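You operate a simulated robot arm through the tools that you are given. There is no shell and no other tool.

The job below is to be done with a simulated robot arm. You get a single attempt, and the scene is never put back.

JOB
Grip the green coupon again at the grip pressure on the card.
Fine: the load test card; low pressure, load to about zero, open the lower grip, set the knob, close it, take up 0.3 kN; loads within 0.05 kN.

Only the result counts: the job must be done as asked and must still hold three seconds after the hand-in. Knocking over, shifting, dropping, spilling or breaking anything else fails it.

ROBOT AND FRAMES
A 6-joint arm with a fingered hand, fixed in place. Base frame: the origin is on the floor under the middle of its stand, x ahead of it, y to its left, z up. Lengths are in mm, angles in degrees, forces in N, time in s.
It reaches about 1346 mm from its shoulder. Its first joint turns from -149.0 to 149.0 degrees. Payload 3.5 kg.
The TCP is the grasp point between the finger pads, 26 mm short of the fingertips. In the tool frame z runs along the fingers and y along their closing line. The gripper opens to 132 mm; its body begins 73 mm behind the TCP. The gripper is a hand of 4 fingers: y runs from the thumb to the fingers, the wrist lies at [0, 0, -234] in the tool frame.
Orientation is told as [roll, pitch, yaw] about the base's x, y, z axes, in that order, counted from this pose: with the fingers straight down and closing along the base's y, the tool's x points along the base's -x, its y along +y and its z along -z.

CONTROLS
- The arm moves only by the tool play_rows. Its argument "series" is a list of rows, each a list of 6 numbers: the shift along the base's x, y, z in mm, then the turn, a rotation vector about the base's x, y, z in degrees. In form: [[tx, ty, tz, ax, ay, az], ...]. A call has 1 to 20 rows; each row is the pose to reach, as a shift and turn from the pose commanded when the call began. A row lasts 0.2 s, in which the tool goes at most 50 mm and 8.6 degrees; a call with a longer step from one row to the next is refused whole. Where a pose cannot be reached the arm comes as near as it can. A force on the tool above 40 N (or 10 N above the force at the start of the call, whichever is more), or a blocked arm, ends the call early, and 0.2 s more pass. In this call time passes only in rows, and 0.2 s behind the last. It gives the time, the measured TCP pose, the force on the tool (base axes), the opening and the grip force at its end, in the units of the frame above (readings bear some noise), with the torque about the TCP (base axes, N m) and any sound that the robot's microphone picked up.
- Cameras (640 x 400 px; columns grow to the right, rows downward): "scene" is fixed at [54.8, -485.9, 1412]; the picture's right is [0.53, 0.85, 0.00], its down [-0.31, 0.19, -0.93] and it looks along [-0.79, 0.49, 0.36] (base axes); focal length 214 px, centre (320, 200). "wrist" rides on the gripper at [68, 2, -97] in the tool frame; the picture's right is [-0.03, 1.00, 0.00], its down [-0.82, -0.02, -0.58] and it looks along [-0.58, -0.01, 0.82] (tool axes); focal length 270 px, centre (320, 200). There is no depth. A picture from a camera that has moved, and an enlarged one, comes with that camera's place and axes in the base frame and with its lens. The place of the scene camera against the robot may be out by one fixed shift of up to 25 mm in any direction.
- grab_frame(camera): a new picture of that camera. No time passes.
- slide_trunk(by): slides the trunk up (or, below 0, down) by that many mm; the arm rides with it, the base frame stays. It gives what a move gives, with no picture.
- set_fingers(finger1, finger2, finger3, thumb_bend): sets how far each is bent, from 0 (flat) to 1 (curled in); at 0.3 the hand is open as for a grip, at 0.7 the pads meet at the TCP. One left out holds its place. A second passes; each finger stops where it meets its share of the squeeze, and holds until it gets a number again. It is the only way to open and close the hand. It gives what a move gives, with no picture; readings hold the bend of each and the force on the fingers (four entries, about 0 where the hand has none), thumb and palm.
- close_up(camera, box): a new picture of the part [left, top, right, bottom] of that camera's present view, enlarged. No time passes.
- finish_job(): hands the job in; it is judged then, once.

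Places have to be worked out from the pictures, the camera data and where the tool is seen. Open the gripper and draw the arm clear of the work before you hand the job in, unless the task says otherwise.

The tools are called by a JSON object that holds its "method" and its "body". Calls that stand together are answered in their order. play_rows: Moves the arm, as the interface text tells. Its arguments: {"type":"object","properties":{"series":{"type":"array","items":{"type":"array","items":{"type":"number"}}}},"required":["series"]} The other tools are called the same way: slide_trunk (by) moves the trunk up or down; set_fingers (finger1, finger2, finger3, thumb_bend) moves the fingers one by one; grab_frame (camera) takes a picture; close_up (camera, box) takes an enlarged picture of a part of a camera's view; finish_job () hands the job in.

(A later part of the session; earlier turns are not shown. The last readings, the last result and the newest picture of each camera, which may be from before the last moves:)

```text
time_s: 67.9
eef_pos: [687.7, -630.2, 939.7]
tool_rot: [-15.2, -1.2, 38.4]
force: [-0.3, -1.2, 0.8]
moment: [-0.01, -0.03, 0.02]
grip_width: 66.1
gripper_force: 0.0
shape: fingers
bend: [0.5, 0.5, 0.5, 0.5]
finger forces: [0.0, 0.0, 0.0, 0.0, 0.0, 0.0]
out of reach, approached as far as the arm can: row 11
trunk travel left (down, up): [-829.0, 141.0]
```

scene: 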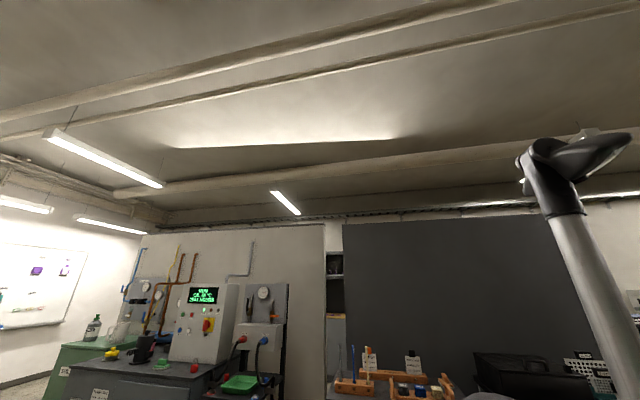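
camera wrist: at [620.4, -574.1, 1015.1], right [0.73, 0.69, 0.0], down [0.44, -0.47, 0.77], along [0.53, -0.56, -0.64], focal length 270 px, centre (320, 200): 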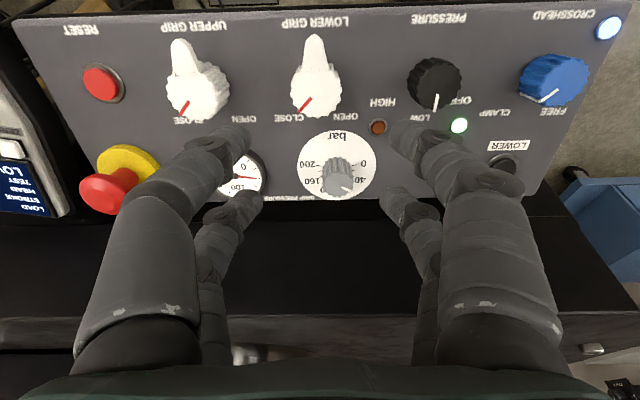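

The reachable limit is about 82°, which is enough if I start with a slight clockwise offset. I'll rotate back to about -8° from panel alignment and re-centre over the knob.

{"method": "play_rows", "body": {"series": [[0, -1, 0, 1.46, -1.46, -7.73], [-1, -3, 0, 2.93, -2.93, -15.45], [-2, -5, 0, 4.39, -4.39, -23.18], [-3, -8, 0, 5.86, -5.86, -30.91], [-3, -9, 0, 7.32, -7.32, -38.64], [-3, -9, 0, 8.78, -8.78, -46.37], [-3, -9, 0, 10.25, -10.25, -54.1], [-3, -9, 0, 11.71, -11.71, -61.82], [-3, -9, 0, 13.18, -13.18, -69.55], [-3, -9, 0, 14.64, -14.64, -77.28], [-3, -9, 0, 15.9, -15.9, -83.9]]}}

{"method": "grab_frame", "body": {"camera": "wrist"}}

```text
time_s: 70.3
eef_pos: [684.6, -640.8, 938.2]
tool_rot: [0.7, -14.4, -49.0]
force: [0.3, 0.0, -0.5]
moment: [-0.03, 0.01, 0.0]
grip_width: 66.2
gripper_force: 0.1
shape: fingers
bend: [0.5, 0.5, 0.5, 0.5]
finger forces: [0.0, 0.0, 0.0, 0.1, 0.0, 0.0]
trunk travel left (down, up): [-829.0, 141.0]
```

```text
taken
camera wrist: at [625.6, -571.3, 1015.3], right [0.77, 0.64, 0.02], down [0.4, -0.51, 0.76], along [0.5, -0.58, -0.65], focal length 270 px, centre (320, 200)
```

wrist: 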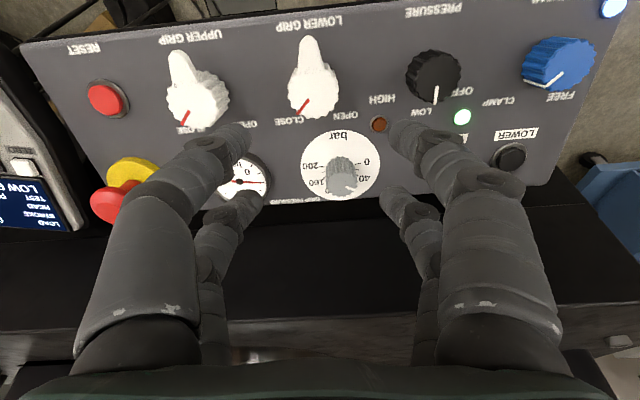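

The hand is rotated about -4° from panel alignment, which is fine. I'll move over the knob axis and descend in steps.

{"method": "play_rows", "body": {"series": [[9.3, -11.1, 0, 0, 0, 0]]}}

{"method": "slide_trunk", "body": {"by": -85}}

{"method": "grab_frame", "body": {"camera": "wrist"}}

```text
time_s: 70.7
eef_pos: [693.0, -650.8, 938.1]
tool_rot: [0.7, -14.4, -48.8]
force: [-0.1, -0.7, 0.6]
moment: [-0.03, 0.01, 0.01]
grip_width: 66.2
gripper_force: 0.1
shape: fingers
bend: [0.5, 0.5, 0.5, 0.5]
finger forces: [0.1, 0.0, 0.0, 0.0, 0.0, 0.0]
trunk travel left (down, up): [-829.0, 141.0]
```

```text
time_s: 71.9
eef_pos: [693.4, -651.0, 852.9]
tool_rot: [0.7, -14.4, -48.9]
force: [-0.1, 0.2, 0.3]
moment: [0.0, -0.01, 0.0]
grip_width: 66.1
gripper_force: 0.1
shape: fingers
bend: [0.5, 0.5, 0.5, 0.5]
finger forces: [0.0, 0.1, 0.1, 0.0, 0.1, 0.0]
trunk travel left (down, up): [-744.0, 226.0]
```

```text
taken
camera wrist: at [634.5, -581.5, 930.4], right [0.77, 0.64, 0.02], down [0.41, -0.51, 0.76], along [0.5, -0.58, -0.65], focal length 270 px, centre (320, 200)
```

wrist: 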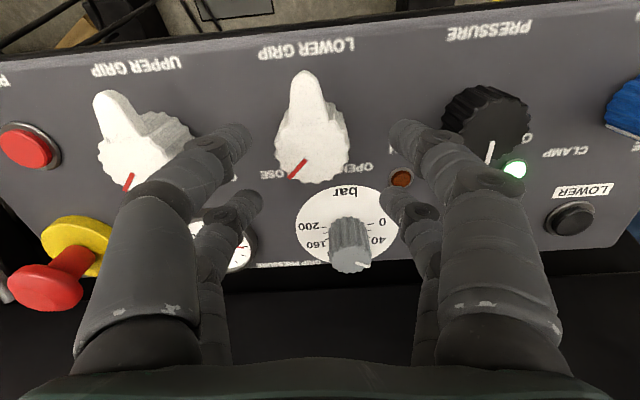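

I'll zoom in to check how well the knob is centred between the fingers.

{"method": "close_up", "body": {"camera": "wrist", "box": [230, 60, 400, 200]}}

```text
2.86 times, centred on (315, 130) of wrist
camera zoom: at [634.5, -581.5, 930.4], right [0.77, 0.64, 0.02], down [0.41, -0.51, 0.76], along [0.5, -0.58, -0.65], focal length 772 px, centre (334, 400)
```

zoom: 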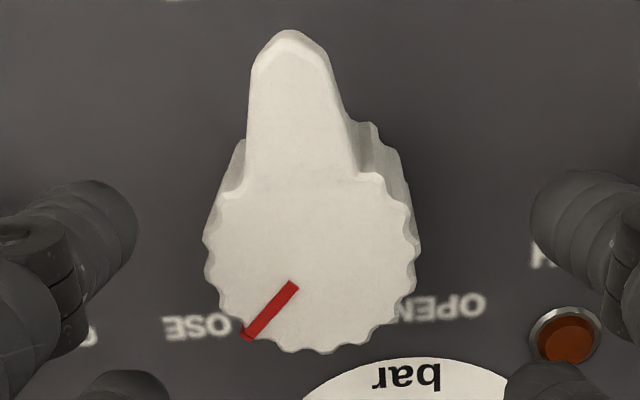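

The knob axis is about 2 mm left of the TCP. I'll correct that, descend to gripping depth and close on it.

{"method": "play_rows", "body": {"series": [[-1.5, -1.5, 0, 0, 0, 0]]}}

{"method": "slide_trunk", "body": {"by": -28}}

{"method": "slide_trunk", "body": {"by": -6}}

{"method": "close_up", "body": {"camera": "wrist", "box": [180, 70, 460, 260]}}

```text
time_s: 72.3
eef_pos: [691.3, -652.5, 853.5]
tool_rot: [0.7, -14.4, -48.7]
force: [0.2, -0.7, 0.9]
moment: [0.0, 0.0, -0.01]
grip_width: 66.0
gripper_force: 0.0
shape: fingers
bend: [0.5, 0.5, 0.5, 0.5]
finger forces: [0.0, 0.1, 0.1, 0.0, 0.0, 0.1]
trunk travel left (down, up): [-744.0, 226.0]
```

```text
time_s: 73.0
eef_pos: [693.3, -652.1, 825.2]
tool_rot: [0.7, -14.4, -48.8]
force: [-0.8, -0.5, -0.2]
moment: [0.04, -0.02, 0.04]
grip_width: 65.9
gripper_force: 0.1
shape: fingers
bend: [0.5, 0.5, 0.5, 0.5]
finger forces: [0.1, 0.0, 0.0, 0.1, 0.1, 0.1]
trunk travel left (down, up): [-716.0, 254.0]
```

```text
time_s: 73.6
eef_pos: [692.1, -651.9, 819.2]
tool_rot: [0.7, -14.3, -48.7]
force: [-0.3, -0.6, -0.6]
moment: [0.02, -0.02, -0.01]
grip_width: 65.9
gripper_force: 0.0
shape: fingers
bend: [0.5, 0.5, 0.5, 0.5]
finger forces: [0.0, 0.1, 0.0, 0.0, 0.0, 0.0]
trunk travel left (down, up): [-710.0, 260.0]
```

```text
2.11 times, centred on (320, 165) of wrist
camera zoom: at [633.1, -582.7, 896.3], right [0.77, 0.64, 0.02], down [0.41, -0.51, 0.76], along [0.5, -0.58, -0.65], focal length 569 px, centre (320, 274)
```

zoom: 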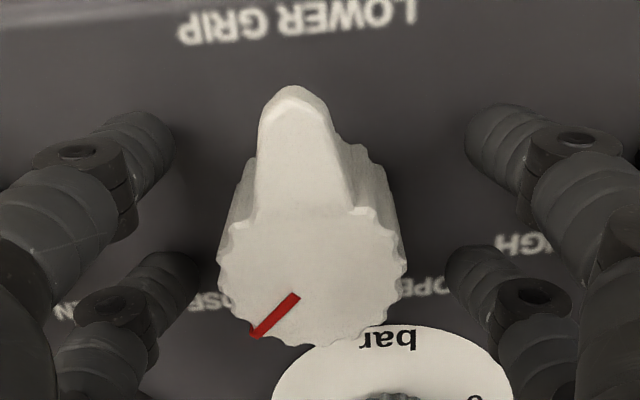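

The knob is well centred. I'll close all four fingers in two stages.

{"method": "set_fingers", "body": {"finger1": 0.62, "finger2": 0.62, "finger3": 0.62, "thumb_bend": 0.62}}

{"method": "set_fingers", "body": {"finger1": 0.7, "finger2": 0.7, "finger3": 0.7, "thumb_bend": 0.7}}

{"method": "close_up", "body": {"camera": "wrist", "box": [180, 70, 460, 260]}}

```text
time_s: 74.6
eef_pos: [692.2, -652.0, 819.0]
tool_rot: [0.6, -14.4, -48.8]
force: [0.3, -0.9, 0.2]
moment: [-0.01, 0.01, -0.01]
grip_width: 26.6
gripper_force: 0.1
shape: fingers
bend: [0.62, 0.62, 0.61, 0.62]
finger forces: [0.0, 0.0, 0.7, 0.0, 0.2, 0.0]
trunk travel left (down, up): [-710.0, 260.0]
```

```text
time_s: 75.6
eef_pos: [691.3, -653.2, 819.2]
tool_rot: [0.7, -14.4, -48.8]
force: [-3.8, -1.5, -2.8]
moment: [-0.06, 0.09, 0.0]
grip_width: 17.9
gripper_force: 9.9
shape: fingers
bend: [0.65, 0.64, 0.63, 0.66]
finger forces: [3.8, 4.3, 5.3, 0.0, 6.3, 0.0]
trunk travel left (down, up): [-710.0, 260.0]
```

```text
2.11 times, centred on (320, 165) of wrist
camera zoom: at [633.0, -583.1, 896.1], right [0.77, 0.64, 0.02], down [0.41, -0.51, 0.76], along [0.5, -0.58, -0.65], focal length 569 px, centre (320, 274)
```

zoom: 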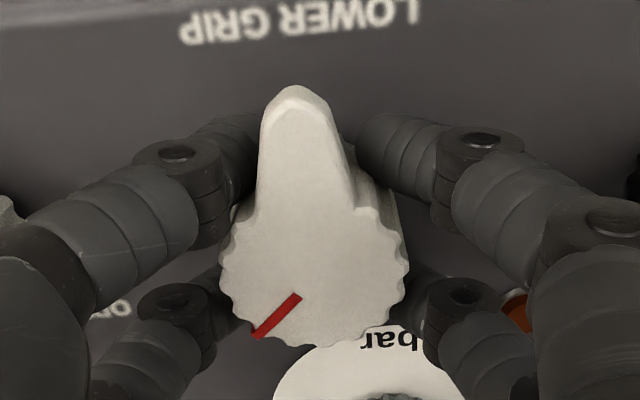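

All four fingers grip the knob. I'll squeeze slightly more and twist 80° counter-clockwise toward OPEN.

{"method": "set_fingers", "body": {"finger1": 0.74, "finger2": 0.73, "finger3": 0.72, "thumb_bend": 0.74}}

{"method": "play_rows", "body": {"series": [[0, 0, 0, -1.46, 1.46, 7.73], [0, 0, 0, -2.93, 2.93, 15.45], [0, 0, 0, -4.39, 4.39, 23.18], [0, 0, 0, -5.86, 5.86, 30.91], [0, 0, 0, -7.32, 7.32, 38.64], [0, 0, 0, -8.78, 8.78, 46.37], [0, 0, 0, -10.25, 10.25, 54.1], [0, 0, 0, -11.71, 11.71, 61.82], [0, 0, 0, -13.18, 13.18, 69.55], [0, 0, 0, -14.64, 14.64, 77.28]]}}

{"method": "grab_frame", "body": {"camera": "wrist"}}

```text
time_s: 76.6
eef_pos: [691.5, -651.9, 818.5]
tool_rot: [0.7, -14.4, -48.8]
force: [-5.5, -2.1, -5.8]
moment: [-0.07, 0.11, 0.01]
grip_width: 16.0
gripper_force: 15.9
shape: fingers
bend: [0.67, 0.65, 0.63, 0.67]
finger forces: [7.2, 6.9, 6.8, 0.0, 10.3, 0.0]
trunk travel left (down, up): [-710.0, 260.0]
```

```text
time_s: 78.8
eef_pos: [692.3, -652.8, 818.9]
tool_rot: [-14.8, -2.9, 31.7]
force: [-13.6, -7.2, -10.1]
moment: [-0.03, 0.25, -0.09]
grip_width: 17.0
gripper_force: 17.9
shape: fingers
bend: [0.67, 0.65, 0.65, 0.68]
finger forces: [12.3, 6.1, 4.6, 0.0, 14.2, 0.0]
trunk travel left (down, up): [-710.0, 260.0]
```

```text
taken
camera wrist: at [615.9, -668.5, 909.3], right [-0.48, 0.84, -0.26], down [0.6, 0.52, 0.6], along [0.64, 0.13, -0.76], focal length 270 px, centre (320, 200)
```

wrist: 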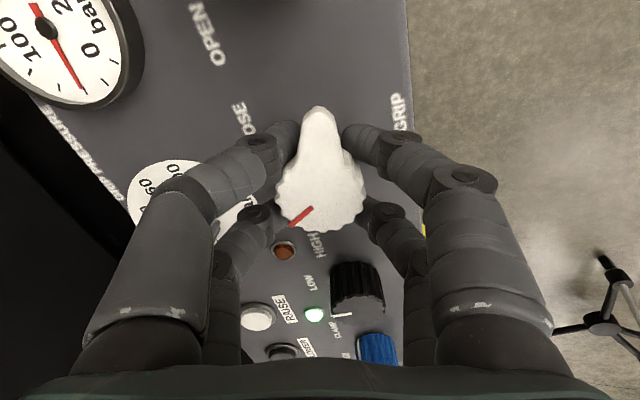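

The knob has turned with the hand. I'll add the last few degrees, then release and rise to look.

{"method": "play_rows", "body": {"series": [[0, 0, 0, -0.73, 0.73, 3.9]]}}

{"method": "set_fingers", "body": {"finger1": 0.5, "finger2": 0.5, "finger3": 0.5, "thumb_bend": 0.5}}

{"method": "slide_trunk", "body": {"by": 70}}

{"method": "grab_frame", "body": {"camera": "wrist"}}

```text
time_s: 79.2
eef_pos: [691.1, -654.0, 819.6]
tool_rot: [-15.2, -1.9, 35.4]
force: [-13.2, -9.0, -11.3]
moment: [-0.1, 0.24, -0.07]
grip_width: 17.0
gripper_force: 18.7
shape: fingers
bend: [0.67, 0.65, 0.65, 0.68]
finger forces: [12.8, 5.9, 4.5, 0.1, 14.2, 0.0]
trunk travel left (down, up): [-710.0, 260.0]
```

```text
time_s: 80.2
eef_pos: [693.3, -652.2, 819.3]
tool_rot: [-15.1, -2.0, 35.5]
force: [0.8, 0.0, -0.2]
moment: [0.0, 0.01, 0.05]
grip_width: 65.4
gripper_force: 0.1
shape: fingers
bend: [0.5, 0.5, 0.5, 0.5]
finger forces: [0.0, 0.0, 0.1, 0.0, 0.1, 0.1]
trunk travel left (down, up): [-710.0, 260.0]
```

```text
time_s: 81.3
eef_pos: [693.0, -652.0, 890.8]
tool_rot: [-15.1, -2.0, 35.5]
force: [-0.6, 0.0, -0.8]
moment: [-0.03, 0.0, 0.0]
grip_width: 65.5
gripper_force: 0.1
shape: fingers
bend: [0.5, 0.5, 0.5, 0.5]
finger forces: [0.0, 0.1, 0.1, 0.0, 0.0, 0.0]
trunk travel left (down, up): [-780.0, 190.0]
```

```text
taken
camera wrist: at [618.8, -670.9, 981.0], right [-0.53, 0.81, -0.26], down [0.57, 0.57, 0.59], along [0.62, 0.17, -0.76], focal length 270 px, centre (320, 200)
```

wrist: 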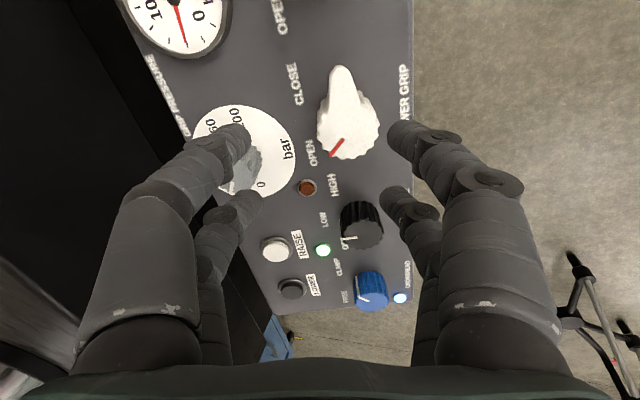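

The selector now points at OPEN. I'll rotate the hand back to panel alignment and check the panel.

{"method": "play_rows", "body": {"series": [[0, 0, 0, 1.46, -1.46, -7.73], [0, 0, 0, 2.93, -2.93, -15.45], [0, 0, 0, 4.39, -4.39, -23.18], [0, 0, 0, 5.86, -5.86, -30.91], [0, 0, 0, 7.32, -7.32, -38.64], [0, 0, 0, 8.78, -8.78, -46.37], [0, 0, 0, 10.25, -10.25, -54.1], [0, 0, 0, 11.71, -11.71, -61.82], [0, 0, 0, 13.18, -13.18, -69.55], [0, 0, 0, 14.7, -14.7, -77.5]]}}

{"method": "set_fingers", "body": {"finger1": 0.0, "finger2": 0.0, "finger3": 0.0, "thumb_bend": 0.0}}

{"method": "grab_frame", "body": {"camera": "wrist"}}

```text
time_s: 83.5
eef_pos: [693.5, -651.0, 889.1]
tool_rot: [-0.3, -14.5, -45.1]
force: [-0.8, -0.3, 0.7]
moment: [0.02, 0.0, -0.03]
grip_width: 65.4
gripper_force: 0.1
shape: fingers
bend: [0.5, 0.5, 0.5, 0.5]
finger forces: [0.0, 0.1, 0.0, 0.0, 0.1, 0.0]
trunk travel left (down, up): [-780.0, 190.0]
```

```text
time_s: 84.5
eef_pos: [692.4, -651.5, 888.6]
tool_rot: [-0.3, -14.5, -44.9]
force: [0.1, -0.6, 0.4]
moment: [0.01, -0.02, -0.02]
grip_width: 186.7
gripper_force: 0.1
shape: fingers
bend: [0.0, 0.0, 0.0, 0.0]
finger forces: [0.1, 0.1, 0.1, 0.0, 0.1, 0.0]
trunk travel left (down, up): [-780.0, 190.0]
```

```text
taken
camera wrist: at [629.9, -585.2, 966.3], right [0.72, 0.69, 0.0], down [0.44, -0.47, 0.76], along [0.53, -0.55, -0.65], focal length 270 px, centre (320, 200)
```

wrist: 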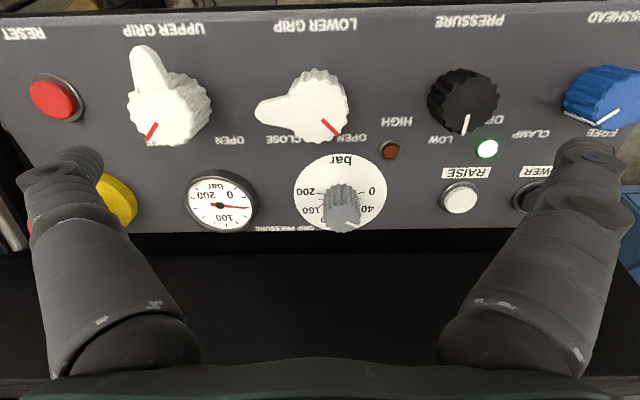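

LOWER GRIP is at OPEN. Now for the grip-pressure dial, so I'll zoom in on the dial and gauge.

{"method": "close_up", "body": {"camera": "wrist", "box": [280, 145, 400, 240]}}

{"method": "close_up", "body": {"camera": "wrist", "box": [170, 150, 270, 240]}}

```text
4.21 times, centred on (340, 192) of wrist
camera zoom: at [629.9, -585.2, 966.3], right [0.72, 0.69, 0.0], down [0.44, -0.47, 0.76], along [0.53, -0.55, -0.65], focal length 1138 px, centre (236, 232)
```

zoom: 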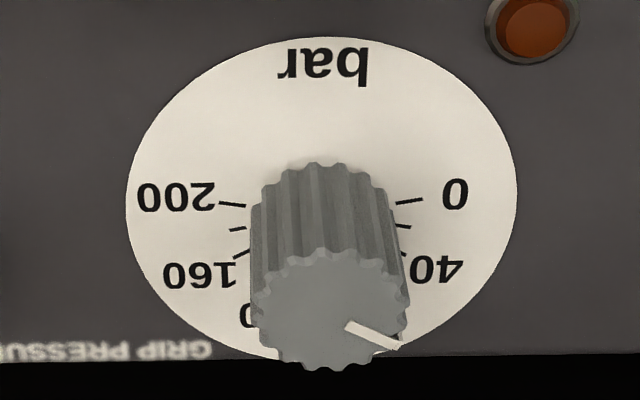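

```text
4.44 times, centred on (220, 195) of wrist
camera zoom: at [629.9, -585.2, 966.3], right [0.72, 0.69, 0.0], down [0.44, -0.47, 0.76], along [0.53, -0.55, -0.65], focal length 1201 px, centre (764, 222)
```

zoom: 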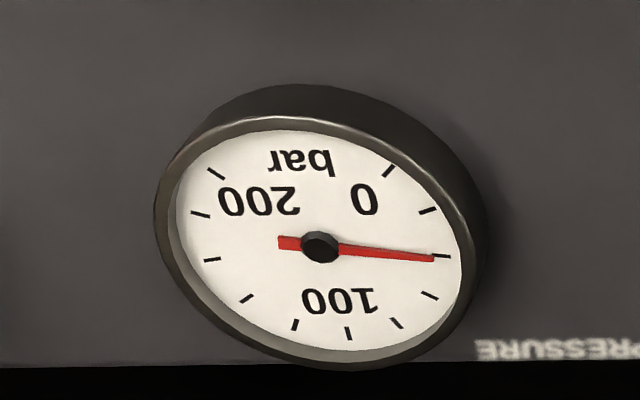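

Gauge and dial both read 40 bar, so the knob must turn 90° clockwise to 140. Its axis is near (15.6, 125.3) with a diameter of about 28 mm. I'll pre-close the fingers and go above it with the hand turned +25°.

{"method": "set_fingers", "body": {"finger1": 0.54, "finger2": 0.54, "finger3": 0.54, "thumb_bend": 0.54}}

{"method": "slide_trunk", "body": {"by": 16}}

{"method": "play_rows", "body": {"series": [[16.6, -10.7, 0, -1.14, 1.14, 6.04], [33.3, -21.4, 0, -2.29, 2.29, 12.08], [49.9, -32, 0, -3.43, 3.43, 18.11], [66.5, -42.7, 0, -4.57, 4.57, 24.15]]}}

{"method": "grab_frame", "body": {"camera": "wrist"}}

```text
time_s: 85.5
eef_pos: [693.4, -652.2, 889.2]
tool_rot: [-0.3, -14.5, -44.9]
force: [-0.2, 0.6, 0.0]
moment: [-0.03, -0.05, 0.0]
grip_width: 53.0
gripper_force: 0.1
shape: fingers
bend: [0.54, 0.54, 0.54, 0.54]
finger forces: [0.0, 0.1, 0.1, 0.0, 0.0, 0.1]
trunk travel left (down, up): [-780.0, 190.0]
```

```text
time_s: 86.1
eef_pos: [692.4, -651.3, 905.1]
tool_rot: [-0.2, -14.5, -44.9]
force: [-1.0, 0.3, -0.7]
moment: [-0.03, -0.01, -0.01]
grip_width: 52.9
gripper_force: 0.1
shape: fingers
bend: [0.54, 0.54, 0.54, 0.54]
finger forces: [0.1, 0.1, 0.1, 0.0, 0.0, 0.1]
trunk travel left (down, up): [-796.0, 174.0]
```

```text
time_s: 87.1
eef_pos: [759.1, -693.4, 905.2]
tool_rot: [-6.9, -13.1, -19.1]
force: [-0.5, 0.7, 0.4]
moment: [0.02, -0.02, -0.02]
grip_width: 52.9
gripper_force: 0.0
shape: fingers
bend: [0.54, 0.54, 0.54, 0.54]
finger forces: [0.0, 0.1, 0.0, 0.0, 0.0, 0.1]
trunk travel left (down, up): [-796.0, 174.0]
```

```text
taken
camera wrist: at [679.5, -650.6, 983.8], right [0.37, 0.92, -0.11], down [0.64, -0.17, 0.75], along [0.67, -0.35, -0.66], focal length 270 px, centre (320, 200)
```

wrist: 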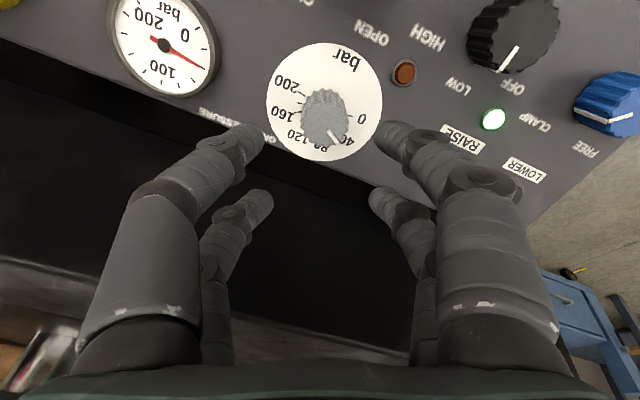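

I can see the dial well and the knob is between the fingers. I'll descend in steps.

{"method": "slide_trunk", "body": {"by": -38}}

{"method": "grab_frame", "body": {"camera": "wrist"}}

```text
time_s: 87.9
eef_pos: [759.3, -691.8, 867.3]
tool_rot: [-6.8, -13.1, -19.2]
force: [-0.2, -0.1, -0.1]
moment: [0.01, 0.04, -0.01]
grip_width: 53.3
gripper_force: 0.0
shape: fingers
bend: [0.54, 0.54, 0.54, 0.54]
finger forces: [0.0, 0.1, 0.1, 0.1, 0.0, 0.1]
trunk travel left (down, up): [-758.0, 212.0]
```

```text
taken
camera wrist: at [679.2, -650.2, 945.9], right [0.38, 0.92, -0.11], down [0.64, -0.17, 0.75], along [0.67, -0.35, -0.66], focal length 270 px, centre (320, 200)
```

wrist: 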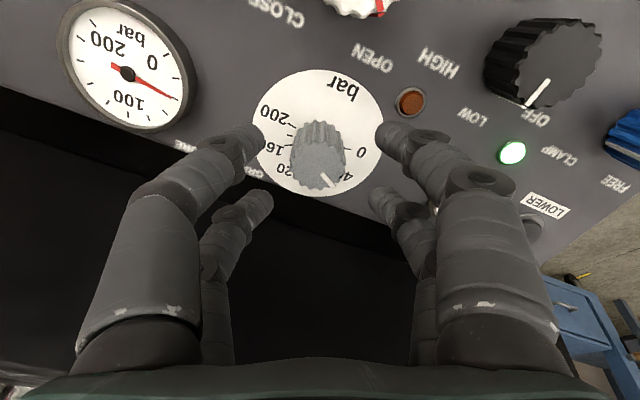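

The knob axis is slightly off from the TCP. I'll correct by about 3 mm, descend to gripping depth and close.

{"method": "play_rows", "body": {"series": [[-0.3, -3.0, 0, 0, 0, 0]]}}

{"method": "slide_trunk", "body": {"by": -18}}

{"method": "slide_trunk", "body": {"by": -7}}

{"method": "close_up", "body": {"camera": "wrist", "box": [180, 100, 460, 280]}}

```text
time_s: 88.3
eef_pos: [759.6, -696.1, 867.8]
tool_rot: [-6.8, -13.0, -19.1]
force: [-0.1, 1.0, 0.0]
moment: [0.0, 0.0, 0.01]
grip_width: 53.0
gripper_force: 0.1
shape: fingers
bend: [0.54, 0.54, 0.54, 0.54]
finger forces: [0.1, 0.1, 0.0, 0.1, 0.0, 0.0]
trunk travel left (down, up): [-758.0, 212.0]
```

```text
time_s: 89.0
eef_pos: [758.3, -695.9, 849.3]
tool_rot: [-6.8, -13.0, -19.1]
force: [0.2, -0.3, -0.1]
moment: [0.0, 0.0, 0.01]
grip_width: 53.2
gripper_force: 0.0
shape: fingers
bend: [0.54, 0.54, 0.54, 0.54]
finger forces: [0.0, 0.1, 0.1, 0.2, 0.0, 0.0]
trunk travel left (down, up): [-740.0, 230.0]
```

```text
time_s: 89.5
eef_pos: [758.3, -695.4, 842.6]
tool_rot: [-6.8, -13.0, -19.2]
force: [-0.8, 0.4, -0.4]
moment: [0.0, 0.0, 0.01]
grip_width: 53.0
gripper_force: 0.1
shape: fingers
bend: [0.54, 0.54, 0.54, 0.54]
finger forces: [0.1, 0.1, 0.0, 0.0, 0.1, 0.0]
trunk travel left (down, up): [-733.0, 237.0]
```

```text
2.22 times, centred on (320, 190) of wrist
camera zoom: at [678.5, -653.9, 920.8], right [0.38, 0.92, -0.11], down [0.64, -0.17, 0.75], along [0.67, -0.35, -0.66], focal length 601 px, centre (320, 222)
```

zoom: 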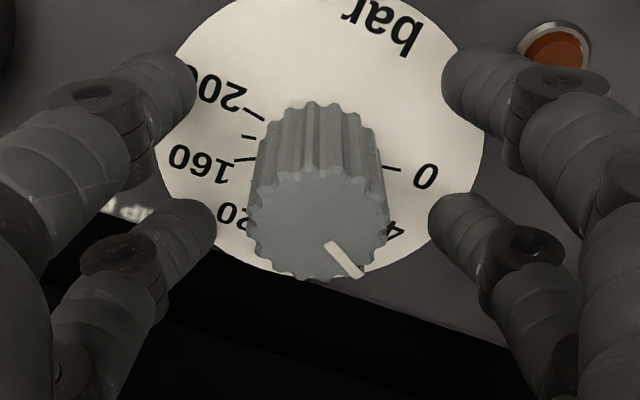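

The knob is centred. I'll close the fingers on it in stages.

{"method": "set_fingers", "body": {"finger1": 0.65, "finger2": 0.65, "finger3": 0.65, "thumb_bend": 0.65}}

{"method": "set_fingers", "body": {"finger1": 0.71, "finger2": 0.71, "finger3": 0.71, "thumb_bend": 0.71}}

{"method": "close_up", "body": {"camera": "wrist", "box": [180, 100, 460, 280]}}

```text
time_s: 90.5
eef_pos: [757.9, -696.0, 842.4]
tool_rot: [-6.9, -13.1, -19.3]
force: [0.1, -0.9, 1.0]
moment: [0.0, 0.02, 0.03]
grip_width: 17.0
gripper_force: 0.5
shape: fingers
bend: [0.65, 0.64, 0.64, 0.65]
finger forces: [0.0, 0.3, 0.6, 0.0, 0.1, 0.0]
trunk travel left (down, up): [-733.0, 237.0]
```

```text
time_s: 91.5
eef_pos: [757.7, -696.6, 842.1]
tool_rot: [-6.8, -13.0, -19.1]
force: [3.0, -2.3, -0.8]
moment: [-0.03, -0.02, -0.01]
grip_width: 0.1
gripper_force: 3.9
shape: fingers
bend: [0.71, 0.67, 0.66, 0.71]
finger forces: [0.0, 4.1, 4.3, 0.0, 0.1, 0.0]
trunk travel left (down, up): [-733.0, 237.0]
```

```text
2.22 times, centred on (320, 190) of wrist
camera zoom: at [678.9, -654.1, 920.5], right [0.38, 0.92, -0.11], down [0.64, -0.17, 0.75], along [0.67, -0.35, -0.66], focal length 601 px, centre (320, 222)
```

zoom: 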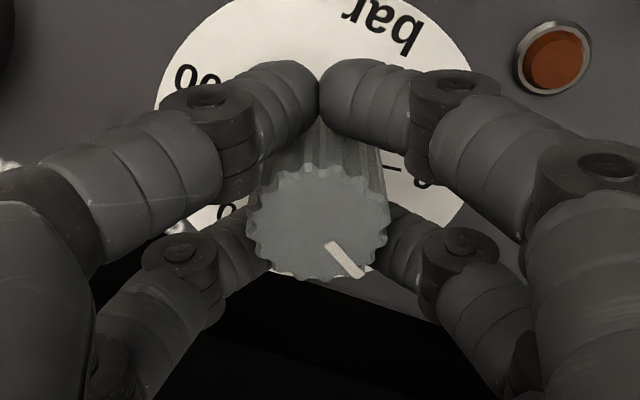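

The near pair (finger1 and thumb) closed without touching, because this knob is too slim for a four-finger grip. I'll open fingers 2 and 3, shift the hand 11 mm toward the robot and pinch with that pair only.

{"method": "set_fingers", "body": {"finger2": 0.57, "finger3": 0.57}}

{"method": "play_rows", "body": {"series": [[-10.3, 3.6, 0, 0, 0, 0]]}}

{"method": "slide_trunk", "body": {"by": -2.5}}

{"method": "grab_frame", "body": {"camera": "wrist"}}

```text
time_s: 92.5
eef_pos: [758.1, -697.0, 842.7]
tool_rot: [-6.7, -13.1, -19.2]
force: [0.3, 0.6, 0.5]
moment: [0.0, 0.0, -0.02]
grip_width: 0.0
gripper_force: 0.1
shape: fingers
bend: [0.71, 0.56, 0.56, 0.71]
finger forces: [0.1, 0.1, 0.0, 0.1, 0.0, 0.1]
trunk travel left (down, up): [-733.0, 237.0]
```

```text
time_s: 92.9
eef_pos: [747.8, -691.4, 842.0]
tool_rot: [-6.7, -13.0, -19.2]
force: [0.1, -0.2, 0.6]
moment: [0.02, 0.0, -0.01]
grip_width: 0.0
gripper_force: 0.0
shape: fingers
bend: [0.71, 0.56, 0.56, 0.71]
finger forces: [0.0, 0.1, 0.0, 0.0, 0.0, 0.1]
trunk travel left (down, up): [-733.0, 237.0]
```

```text
time_s: 93.4
eef_pos: [747.0, -691.6, 840.5]
tool_rot: [-6.9, -13.1, -19.2]
force: [0.2, 0.5, 0.5]
moment: [0.0, -0.01, 0.01]
grip_width: 0.0
gripper_force: 0.1
shape: fingers
bend: [0.71, 0.56, 0.56, 0.71]
finger forces: [0.0, 0.0, 0.0, 0.0, 0.0, 0.1]
trunk travel left (down, up): [-731.0, 239.0]
```

```text
taken
camera wrist: at [668.7, -649.4, 918.3], right [0.38, 0.92, -0.11], down [0.64, -0.17, 0.75], along [0.67, -0.35, -0.66], focal length 270 px, centre (320, 200)
```

wrist: 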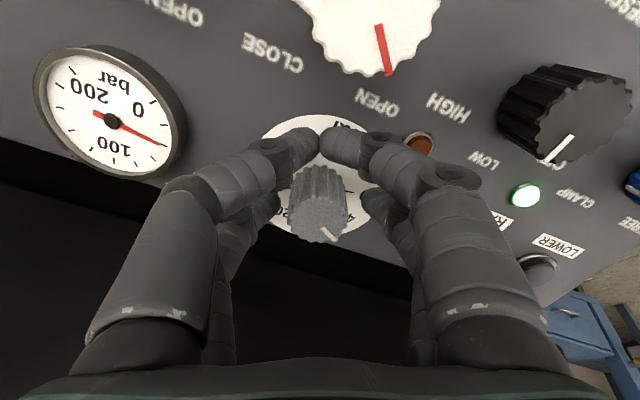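

The knob now sits between fingers 2 and 3. I'll pinch it with that pair.

{"method": "set_fingers", "body": {"finger2": 0.64, "finger3": 0.64}}

{"method": "close_up", "body": {"camera": "wrist", "box": [220, 110, 440, 270]}}

```text
time_s: 94.4
eef_pos: [748.2, -692.1, 839.8]
tool_rot: [-6.8, -13.2, -19.2]
force: [-0.4, -1.1, 0.1]
moment: [0.0, -0.03, -0.03]
grip_width: 0.2
gripper_force: 1.7
shape: fingers
bend: [0.71, 0.62, 0.61, 0.71]
finger forces: [0.0, 1.0, 2.3, 0.0, 0.0, 0.0]
trunk travel left (down, up): [-731.0, 239.0]
```

```text
2.50 times, centred on (330, 190) of wrist
camera zoom: at [668.7, -649.5, 918.3], right [0.38, 0.92, -0.11], down [0.64, -0.17, 0.75], along [0.67, -0.35, -0.66], focal length 676 px, centre (295, 225)
```

zoom: 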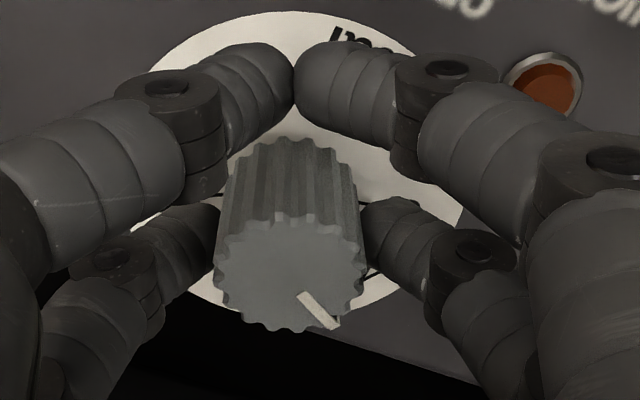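

Fingers 2 and 3 pinch the knob across its diameter. I'll squeeze more and twist 48° clockwise about the knob axis, moving the TCP on an arc around it.

{"method": "set_fingers", "body": {"finger2": 0.71, "finger3": 0.71}}

{"method": "play_rows", "body": {"series": [[1.22, 2.72, 0, 1.46, -1.46, -7.73], [2.81, 5.27, 0, 2.93, -2.93, -15.45], [4.71, 7.57, 0, 4.39, -4.39, -23.18], [6.92, 9.6, 0, 5.86, -5.86, -30.91], [9.39, 11.31, 0, 7.32, -7.32, -38.64], [12.05, 12.67, 0, 8.78, -8.78, -46.37]]}}

{"method": "grab_frame", "body": {"camera": "wrist"}}

```text
time_s: 95.4
eef_pos: [747.8, -692.0, 840.9]
tool_rot: [-6.8, -13.1, -19.2]
force: [0.4, -2.3, -1.6]
moment: [-0.05, -0.01, -0.03]
grip_width: 0.0
gripper_force: 6.3
shape: fingers
bend: [0.71, 0.64, 0.62, 0.71]
finger forces: [0.0, 6.2, 6.4, 0.1, 0.2, 0.0]
trunk travel left (down, up): [-731.0, 239.0]
```

```text
time_s: 96.8
eef_pos: [758.9, -679.1, 839.8]
tool_rot: [5.6, -13.2, -68.8]
force: [-3.5, -6.8, 1.6]
moment: [-0.16, 0.11, -0.15]
grip_width: 0.0
gripper_force: 7.2
shape: fingers
bend: [0.71, 0.67, 0.61, 0.71]
finger forces: [0.1, 4.1, 10.0, 0.0, 0.0, 0.1]
trunk travel left (down, up): [-731.0, 239.0]
```

```text
taken
camera wrist: at [719.7, -598.1, 918.3], right [0.93, 0.36, 0.1], down [0.17, -0.65, 0.74], along [0.33, -0.67, -0.66], focal length 270 px, centre (320, 200)
```

wrist: 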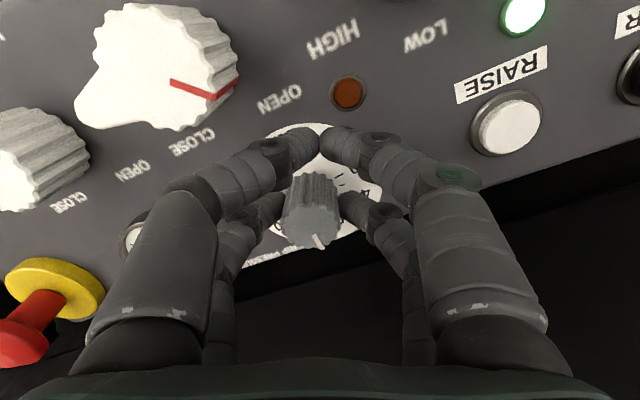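

The pointer has moved. I'll open the pair, rise and read the dial.

{"method": "set_fingers", "body": {"finger2": 0.55, "finger3": 0.55}}

{"method": "slide_trunk", "body": {"by": 40}}

{"method": "grab_frame", "body": {"camera": "wrist"}}

```text
time_s: 97.8
eef_pos: [761.5, -679.2, 839.6]
tool_rot: [5.6, -13.3, -68.6]
force: [-0.2, 0.3, 0.1]
moment: [0.02, -0.04, -0.02]
grip_width: 0.0
gripper_force: 0.1
shape: fingers
bend: [0.71, 0.55, 0.55, 0.71]
finger forces: [0.0, 0.1, 0.1, 0.0, 0.1, 0.0]
trunk travel left (down, up): [-731.0, 239.0]
```

```text
time_s: 98.7
eef_pos: [761.3, -678.9, 878.5]
tool_rot: [5.6, -13.3, -68.6]
force: [-0.1, -0.2, 0.2]
moment: [-0.02, 0.0, -0.04]
grip_width: 0.0
gripper_force: 0.1
shape: fingers
bend: [0.71, 0.55, 0.55, 0.71]
finger forces: [0.1, 0.0, 0.0, 0.0, 0.0, 0.1]
trunk travel left (down, up): [-771.0, 199.0]
```

```text
taken
camera wrist: at [720.4, -598.3, 958.3], right [0.93, 0.36, 0.1], down [0.17, -0.65, 0.75], along [0.33, -0.67, -0.66], focal length 270 px, centre (320, 200)
```

wrist: 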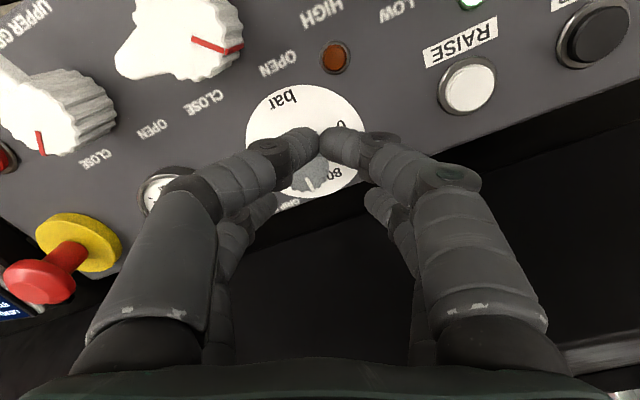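

I need a clearer view, so I'll open the near pair and rotate the hand back for the next stroke, then read the dial.

{"method": "set_fingers", "body": {"finger1": 0.3, "thumb_bend": 0.3}}

{"method": "play_rows", "body": {"series": [[-2.7, -1.3, 0, -1.46, 1.46, 7.73], [-5.1, -3, 0, -2.93, 2.93, 15.45], [-7.3, -5, 0, -4.39, 4.39, 23.18], [-9.3, -7.2, 0, -5.86, 5.86, 30.91], [-11, -9.5, 0, -7.32, 7.32, 38.64], [-12.3, -12.3, 0, -8.78, 8.78, 46.37]]}}

{"method": "close_up", "body": {"camera": "wrist", "box": [220, 60, 420, 220]}}

```text
time_s: 99.7
eef_pos: [759.9, -678.8, 880.9]
tool_rot: [5.7, -13.3, -68.6]
force: [0.3, -0.4, 0.3]
moment: [-0.01, -0.01, 0.01]
grip_width: 132.2
gripper_force: 0.0
shape: fingers
bend: [0.3, 0.55, 0.55, 0.3]
finger forces: [0.0, 0.0, 0.1, 0.0, 0.0, 0.0]
trunk travel left (down, up): [-771.0, 199.0]
```

```text
time_s: 101.1
eef_pos: [748.1, -690.3, 880.3]
tool_rot: [-6.8, -13.0, -19.1]
force: [0.2, 0.2, 0.6]
moment: [-0.02, -0.01, -0.04]
grip_width: 132.5
gripper_force: 0.0
shape: fingers
bend: [0.3, 0.55, 0.55, 0.3]
finger forces: [0.1, 0.0, 0.0, 0.0, 0.0, 0.1]
trunk travel left (down, up): [-771.0, 199.0]
```

```text
2.50 times, centred on (320, 140) of wrist
camera zoom: at [668.7, -649.4, 958.4], right [0.37, 0.92, -0.11], down [0.64, -0.17, 0.75], along [0.67, -0.35, -0.66], focal length 676 px, centre (320, 350)
```

zoom: 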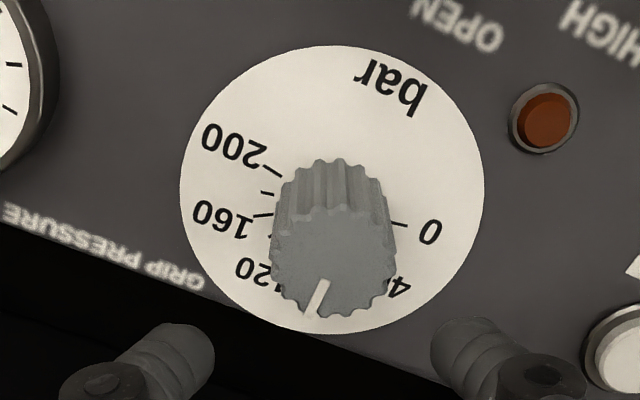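

The pointer moved about 49° and now reads about 94 bar, so roughly 41° remains. I'll close the near pair again, descend to the same pinch and twist another 40°.

{"method": "set_fingers", "body": {"finger1": 0.71, "thumb_bend": 0.71}}

{"method": "play_rows", "body": {"series": [[-0.3, -1.5, 0, 0, 0, 0]]}}

{"method": "slide_trunk", "body": {"by": -40}}

{"method": "set_fingers", "body": {"finger2": 0.64, "finger3": 0.64}}

{"method": "close_up", "body": {"camera": "wrist", "box": [220, 110, 440, 270]}}

```text
time_s: 102.1
eef_pos: [747.0, -691.4, 879.9]
tool_rot: [-6.8, -13.1, -19.3]
force: [0.5, -0.3, -0.5]
moment: [0.03, -0.01, 0.01]
grip_width: 0.0
gripper_force: 0.0
shape: fingers
bend: [0.71, 0.55, 0.55, 0.71]
finger forces: [0.0, 0.0, 0.0, 0.0, 0.1, 0.0]
trunk travel left (down, up): [-771.0, 199.0]
```

```text
time_s: 102.5
eef_pos: [747.0, -694.1, 880.1]
tool_rot: [-6.7, -13.1, -19.2]
force: [0.7, -0.1, 0.1]
moment: [0.01, 0.0, -0.03]
grip_width: 0.0
gripper_force: 0.0
shape: fingers
bend: [0.71, 0.55, 0.55, 0.71]
finger forces: [0.0, 0.0, 0.0, 0.0, 0.0, 0.1]
trunk travel left (down, up): [-771.0, 199.0]
```

```text
time_s: 103.3
eef_pos: [747.2, -693.6, 839.7]
tool_rot: [-6.7, -13.1, -19.3]
force: [0.3, -0.1, 0.0]
moment: [0.01, 0.0, 0.01]
grip_width: 0.0
gripper_force: 0.1
shape: fingers
bend: [0.71, 0.55, 0.55, 0.71]
finger forces: [0.1, 0.0, 0.0, 0.0, 0.0, 0.1]
trunk travel left (down, up): [-731.0, 239.0]
```

```text
time_s: 104.3
eef_pos: [747.3, -693.5, 840.0]
tool_rot: [-6.7, -13.0, -19.3]
force: [-1.2, 0.4, -0.7]
moment: [0.01, 0.02, -0.01]
grip_width: 0.3
gripper_force: 1.3
shape: fingers
bend: [0.71, 0.61, 0.62, 0.71]
finger forces: [0.1, 1.6, 1.5, 0.0, 0.1, 0.0]
trunk travel left (down, up): [-731.0, 239.0]
```

```text
2.50 times, centred on (330, 190) of wrist
camera zoom: at [668.6, -651.4, 918.3], right [0.38, 0.92, -0.11], down [0.64, -0.17, 0.75], along [0.67, -0.35, -0.66], focal length 676 px, centre (295, 225)
```

zoom: 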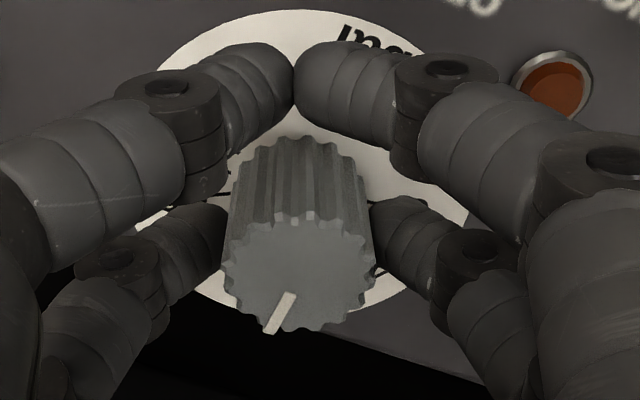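

The grip is balanced. I'll squeeze and twist 40° clockwise.

{"method": "set_fingers", "body": {"finger2": 0.71, "finger3": 0.71}}

{"method": "play_rows", "body": {"series": [[1.22, 2.72, 0, 1.46, -1.46, -7.73], [2.81, 5.27, 0, 2.93, -2.93, -15.45], [4.71, 7.57, 0, 4.39, -4.39, -23.18], [6.92, 9.6, 0, 5.86, -5.86, -30.91], [9.39, 11.31, 0, 7.32, -7.32, -38.64]]}}

{"method": "set_fingers", "body": {"finger2": 0.55, "finger3": 0.55}}

{"method": "slide_trunk", "body": {"by": 45}}

{"method": "set_fingers", "body": {"finger1": 0.3, "thumb_bend": 0.3}}

{"method": "grab_frame", "body": {"camera": "wrist"}}

{"method": "close_up", "body": {"camera": "wrist", "box": [240, 80, 400, 210]}}

```text
time_s: 105.3
eef_pos: [747.7, -693.9, 840.0]
tool_rot: [-6.6, -13.0, -19.3]
force: [0.7, 0.1, -1.7]
moment: [-0.01, 0.0, 0.01]
grip_width: 0.2
gripper_force: 6.6
shape: fingers
bend: [0.71, 0.63, 0.63, 0.71]
finger forces: [0.0, 6.5, 6.6, 0.0, 0.1, 0.0]
trunk travel left (down, up): [-731.0, 239.0]
```

```text
time_s: 106.5
eef_pos: [758.0, -683.6, 839.2]
tool_rot: [3.7, -14.0, -60.7]
force: [-3.8, -5.6, -0.9]
moment: [-0.12, 0.1, -0.16]
grip_width: 0.4
gripper_force: 6.5
shape: fingers
bend: [0.71, 0.64, 0.63, 0.71]
finger forces: [0.0, 3.9, 10.0, 0.1, 0.1, 0.0]
trunk travel left (down, up): [-731.0, 239.0]
```

```text
time_s: 107.5
eef_pos: [757.9, -683.6, 840.5]
tool_rot: [3.6, -14.0, -60.4]
force: [0.2, -0.2, 0.2]
moment: [-0.02, 0.0, 0.01]
grip_width: 0.2
gripper_force: 0.0
shape: fingers
bend: [0.71, 0.55, 0.55, 0.71]
finger forces: [0.0, 0.0, 0.0, 0.0, 0.0, 0.0]
trunk travel left (down, up): [-731.0, 239.0]
```

```text
time_s: 108.4
eef_pos: [758.7, -683.5, 885.1]
tool_rot: [3.7, -13.9, -60.4]
force: [0.2, -0.3, -0.4]
moment: [-0.01, 0.03, 0.0]
grip_width: 0.0
gripper_force: 0.0
shape: fingers
bend: [0.71, 0.55, 0.55, 0.71]
finger forces: [0.0, 0.1, 0.0, 0.1, 0.2, 0.0]
trunk travel left (down, up): [-776.0, 194.0]
```

```text
time_s: 109.4
eef_pos: [758.6, -682.6, 885.7]
tool_rot: [3.8, -14.0, -60.5]
force: [1.0, -0.7, 0.3]
moment: [-0.02, -0.01, -0.01]
grip_width: 132.4
gripper_force: 0.1
shape: fingers
bend: [0.3, 0.55, 0.55, 0.3]
finger forces: [0.1, 0.1, 0.0, 0.0, 0.0, 0.1]
trunk travel left (down, up): [-776.0, 194.0]
```

```text
taken
camera wrist: at [709.5, -606.4, 962.4], right [0.87, 0.48, 0.07], down [0.27, -0.6, 0.76], along [0.41, -0.64, -0.65], focal length 270 px, centre (320, 200)
```

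wrist: 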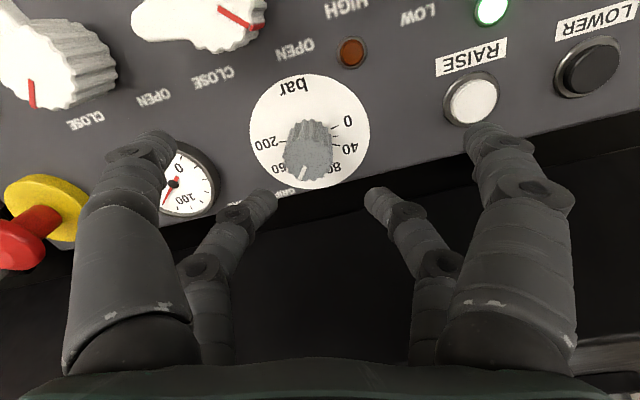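

```text
3.08 times, centred on (320, 145) of wrist
camera zoom: at [709.5, -606.4, 962.4], right [0.87, 0.48, 0.07], down [0.27, -0.6, 0.76], along [0.41, -0.64, -0.65], focal length 832 px, centre (320, 369)
```

zoom: 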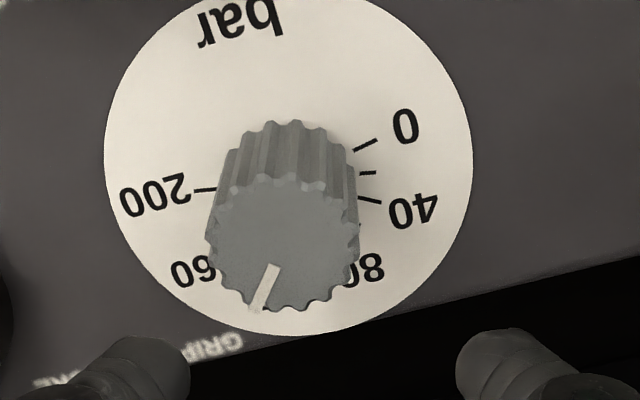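

The pointer now reads about 139 bar by my geometry. I'll rotate back to panel alignment with the fingers spread for a cleaner reading of dial and gauge.

{"method": "set_fingers", "body": {"finger1": 0.0, "finger2": 0.0, "finger3": 0.0, "thumb_bend": 0.0}}

{"method": "slide_trunk", "body": {"by": 20}}

{"method": "play_rows", "body": {"series": [[-20, 12, 0, -1.46, 1.46, 7.73], [-45, 35, 0, -2.84, 2.84, 15.0]]}}

{"method": "grab_frame", "body": {"camera": "wrist"}}

```text
time_s: 110.4
eef_pos: [757.7, -684.0, 884.4]
tool_rot: [3.7, -14.0, -60.5]
force: [0.8, -0.2, 0.1]
moment: [0.01, 0.0, -0.01]
grip_width: 186.7
gripper_force: 0.1
shape: fingers
bend: [0.0, 0.0, 0.0, 0.0]
finger forces: [0.0, 0.0, 0.0, 0.0, 0.0, 0.1]
trunk travel left (down, up): [-776.0, 194.0]
```

```text
time_s: 111.0
eef_pos: [757.2, -682.6, 904.2]
tool_rot: [3.7, -13.9, -60.4]
force: [-0.3, 0.2, -0.3]
moment: [-0.01, 0.03, -0.01]
grip_width: 186.6
gripper_force: 0.1
shape: fingers
bend: [0.0, 0.0, 0.0, 0.0]
finger forces: [0.0, 0.0, 0.0, 0.0, 0.0, 0.0]
trunk travel left (down, up): [-796.0, 174.0]
```

```text
time_s: 111.7
eef_pos: [714.0, -648.5, 905.0]
tool_rot: [-0.5, -14.5, -44.3]
force: [0.5, 0.4, -0.5]
moment: [0.0, 0.02, 0.02]
grip_width: 186.7
gripper_force: 0.1
shape: fingers
bend: [0.0, 0.0, 0.0, 0.0]
finger forces: [0.1, 0.0, 0.0, 0.1, 0.0, 0.0]
trunk travel left (down, up): [-796.0, 174.0]
```

```text
taken
camera wrist: at [651.6, -581.3, 981.7], right [0.72, 0.7, 0.0], down [0.45, -0.46, 0.76], along [0.53, -0.55, -0.65], focal length 270 px, centre (320, 200)
```

wrist: 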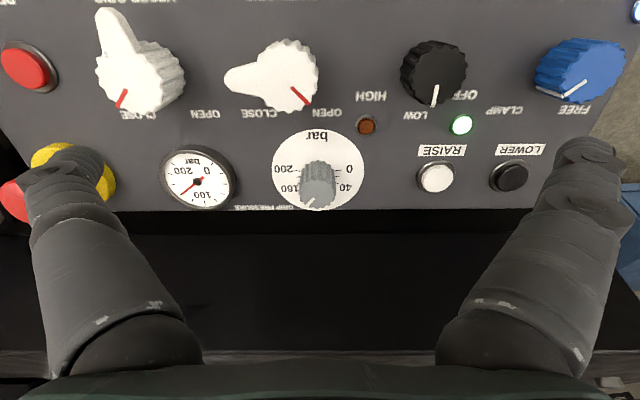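

{"method": "close_up", "body": {"camera": "wrist", "box": [265, 125, 375, 215]}}

{"method": "close_up", "body": {"camera": "wrist", "box": [145, 135, 255, 220]}}

```text
4.44 times, centred on (320, 170) of wrist
camera zoom: at [651.6, -581.3, 981.7], right [0.72, 0.7, 0.0], down [0.45, -0.46, 0.76], along [0.53, -0.55, -0.65], focal length 1201 px, centre (320, 333)
```

zoom: 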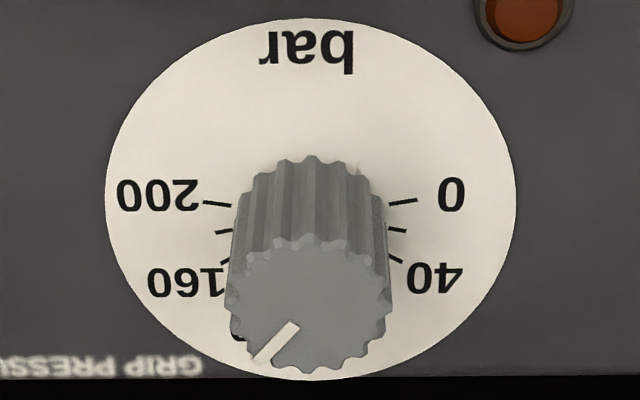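

```text
4.71 times, centred on (200, 178) of wrist
camera zoom: at [651.6, -581.3, 981.7], right [0.72, 0.7, 0.0], down [0.45, -0.46, 0.76], along [0.53, -0.55, -0.65], focal length 1272 px, centre (885, 306)
```

zoom: 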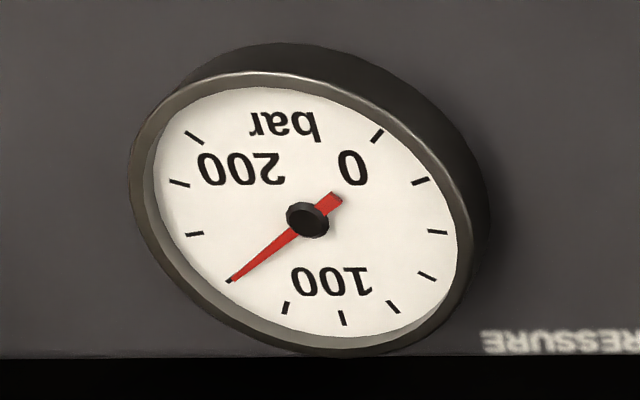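

The gauge needle sits exactly on the 140 bar tick. Now I'll close the lower grip by reversing the earlier twist: fingers to 0.5, hand turned +80° above the LOWER GRIP knob.

{"method": "set_fingers", "body": {"finger1": 0.5, "finger2": 0.5, "finger3": 0.5, "thumb_bend": 0.5}}

{"method": "play_rows", "body": {"series": [[-2, 0, 0, -1.46, 1.46, 7.73], [-4, -1, 0, -2.93, 2.93, 15.45], [-6, -1, 0, -4.39, 4.39, 23.18], [-8, -1.5, 0, -5.86, 5.86, 30.91], [-10, -2, 0, -7.32, 7.32, 38.64], [-12, -2, 0, -8.78, 8.78, 46.37], [-14, -2.5, 0, -10.25, 10.25, 54.1], [-16, -3, 0, -11.71, 11.71, 61.82], [-18, -3.5, 0, -13.18, 13.18, 69.55], [-20.7, -3.7, 0, -14.5, 14.5, 76.5]]}}

{"method": "grab_frame", "body": {"camera": "wrist"}}

```text
time_s: 112.7
eef_pos: [715.0, -647.5, 904.2]
tool_rot: [-0.4, -14.5, -44.4]
force: [0.1, 0.3, 0.0]
moment: [0.01, -0.01, -0.01]
grip_width: 66.4
gripper_force: 0.0
shape: fingers
bend: [0.5, 0.5, 0.5, 0.5]
finger forces: [0.0, 0.0, 0.0, 0.0, 0.1, 0.0]
trunk travel left (down, up): [-796.0, 174.0]
```

```text
time_s: 114.8
eef_pos: [692.3, -651.3, 906.1]
tool_rot: [-15.1, -2.1, 35.2]
force: [-0.7, 0.1, -0.2]
moment: [-0.01, -0.01, 0.02]
grip_width: 66.7
gripper_force: 0.0
shape: fingers
bend: [0.5, 0.5, 0.5, 0.5]
finger forces: [0.0, 0.0, 0.0, 0.0, 0.1, 0.1]
trunk travel left (down, up): [-796.0, 174.0]
```

```text
taken
camera wrist: at [617.8, -669.8, 996.4], right [-0.53, 0.81, -0.26], down [0.58, 0.56, 0.59], along [0.63, 0.16, -0.76], focal length 270 px, centre (320, 200)
```

wrist: 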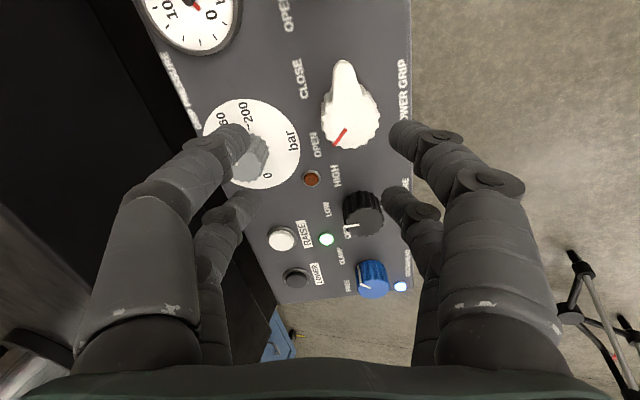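

This is the same pose as at the earlier release. I'll descend onto the knob again.

{"method": "slide_trunk", "body": {"by": -65}}

{"method": "grab_frame", "body": {"camera": "wrist"}}

```text
time_s: 115.9
eef_pos: [692.8, -651.1, 840.4]
tool_rot: [-15.1, -2.1, 35.0]
force: [0.5, 0.6, -0.6]
moment: [0.03, 0.0, -0.01]
grip_width: 66.5
gripper_force: 0.0
shape: fingers
bend: [0.5, 0.5, 0.5, 0.5]
finger forces: [0.1, 0.0, 0.0, 0.1, 0.0, 0.0]
trunk travel left (down, up): [-731.0, 239.0]
```

```text
taken
camera wrist: at [617.7, -669.6, 931.4], right [-0.53, 0.81, -0.26], down [0.58, 0.56, 0.59], along [0.63, 0.16, -0.76], focal length 270 px, centre (320, 200)
```

wrist: 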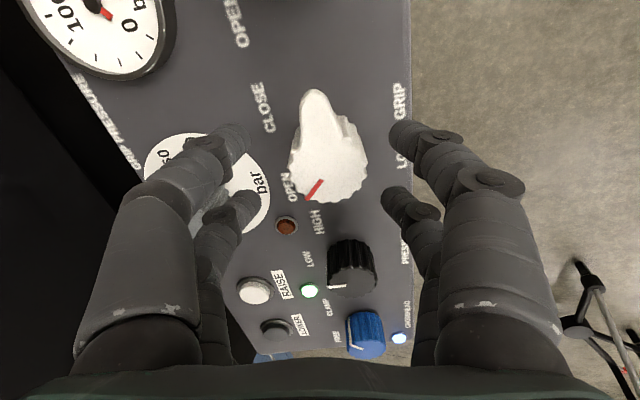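

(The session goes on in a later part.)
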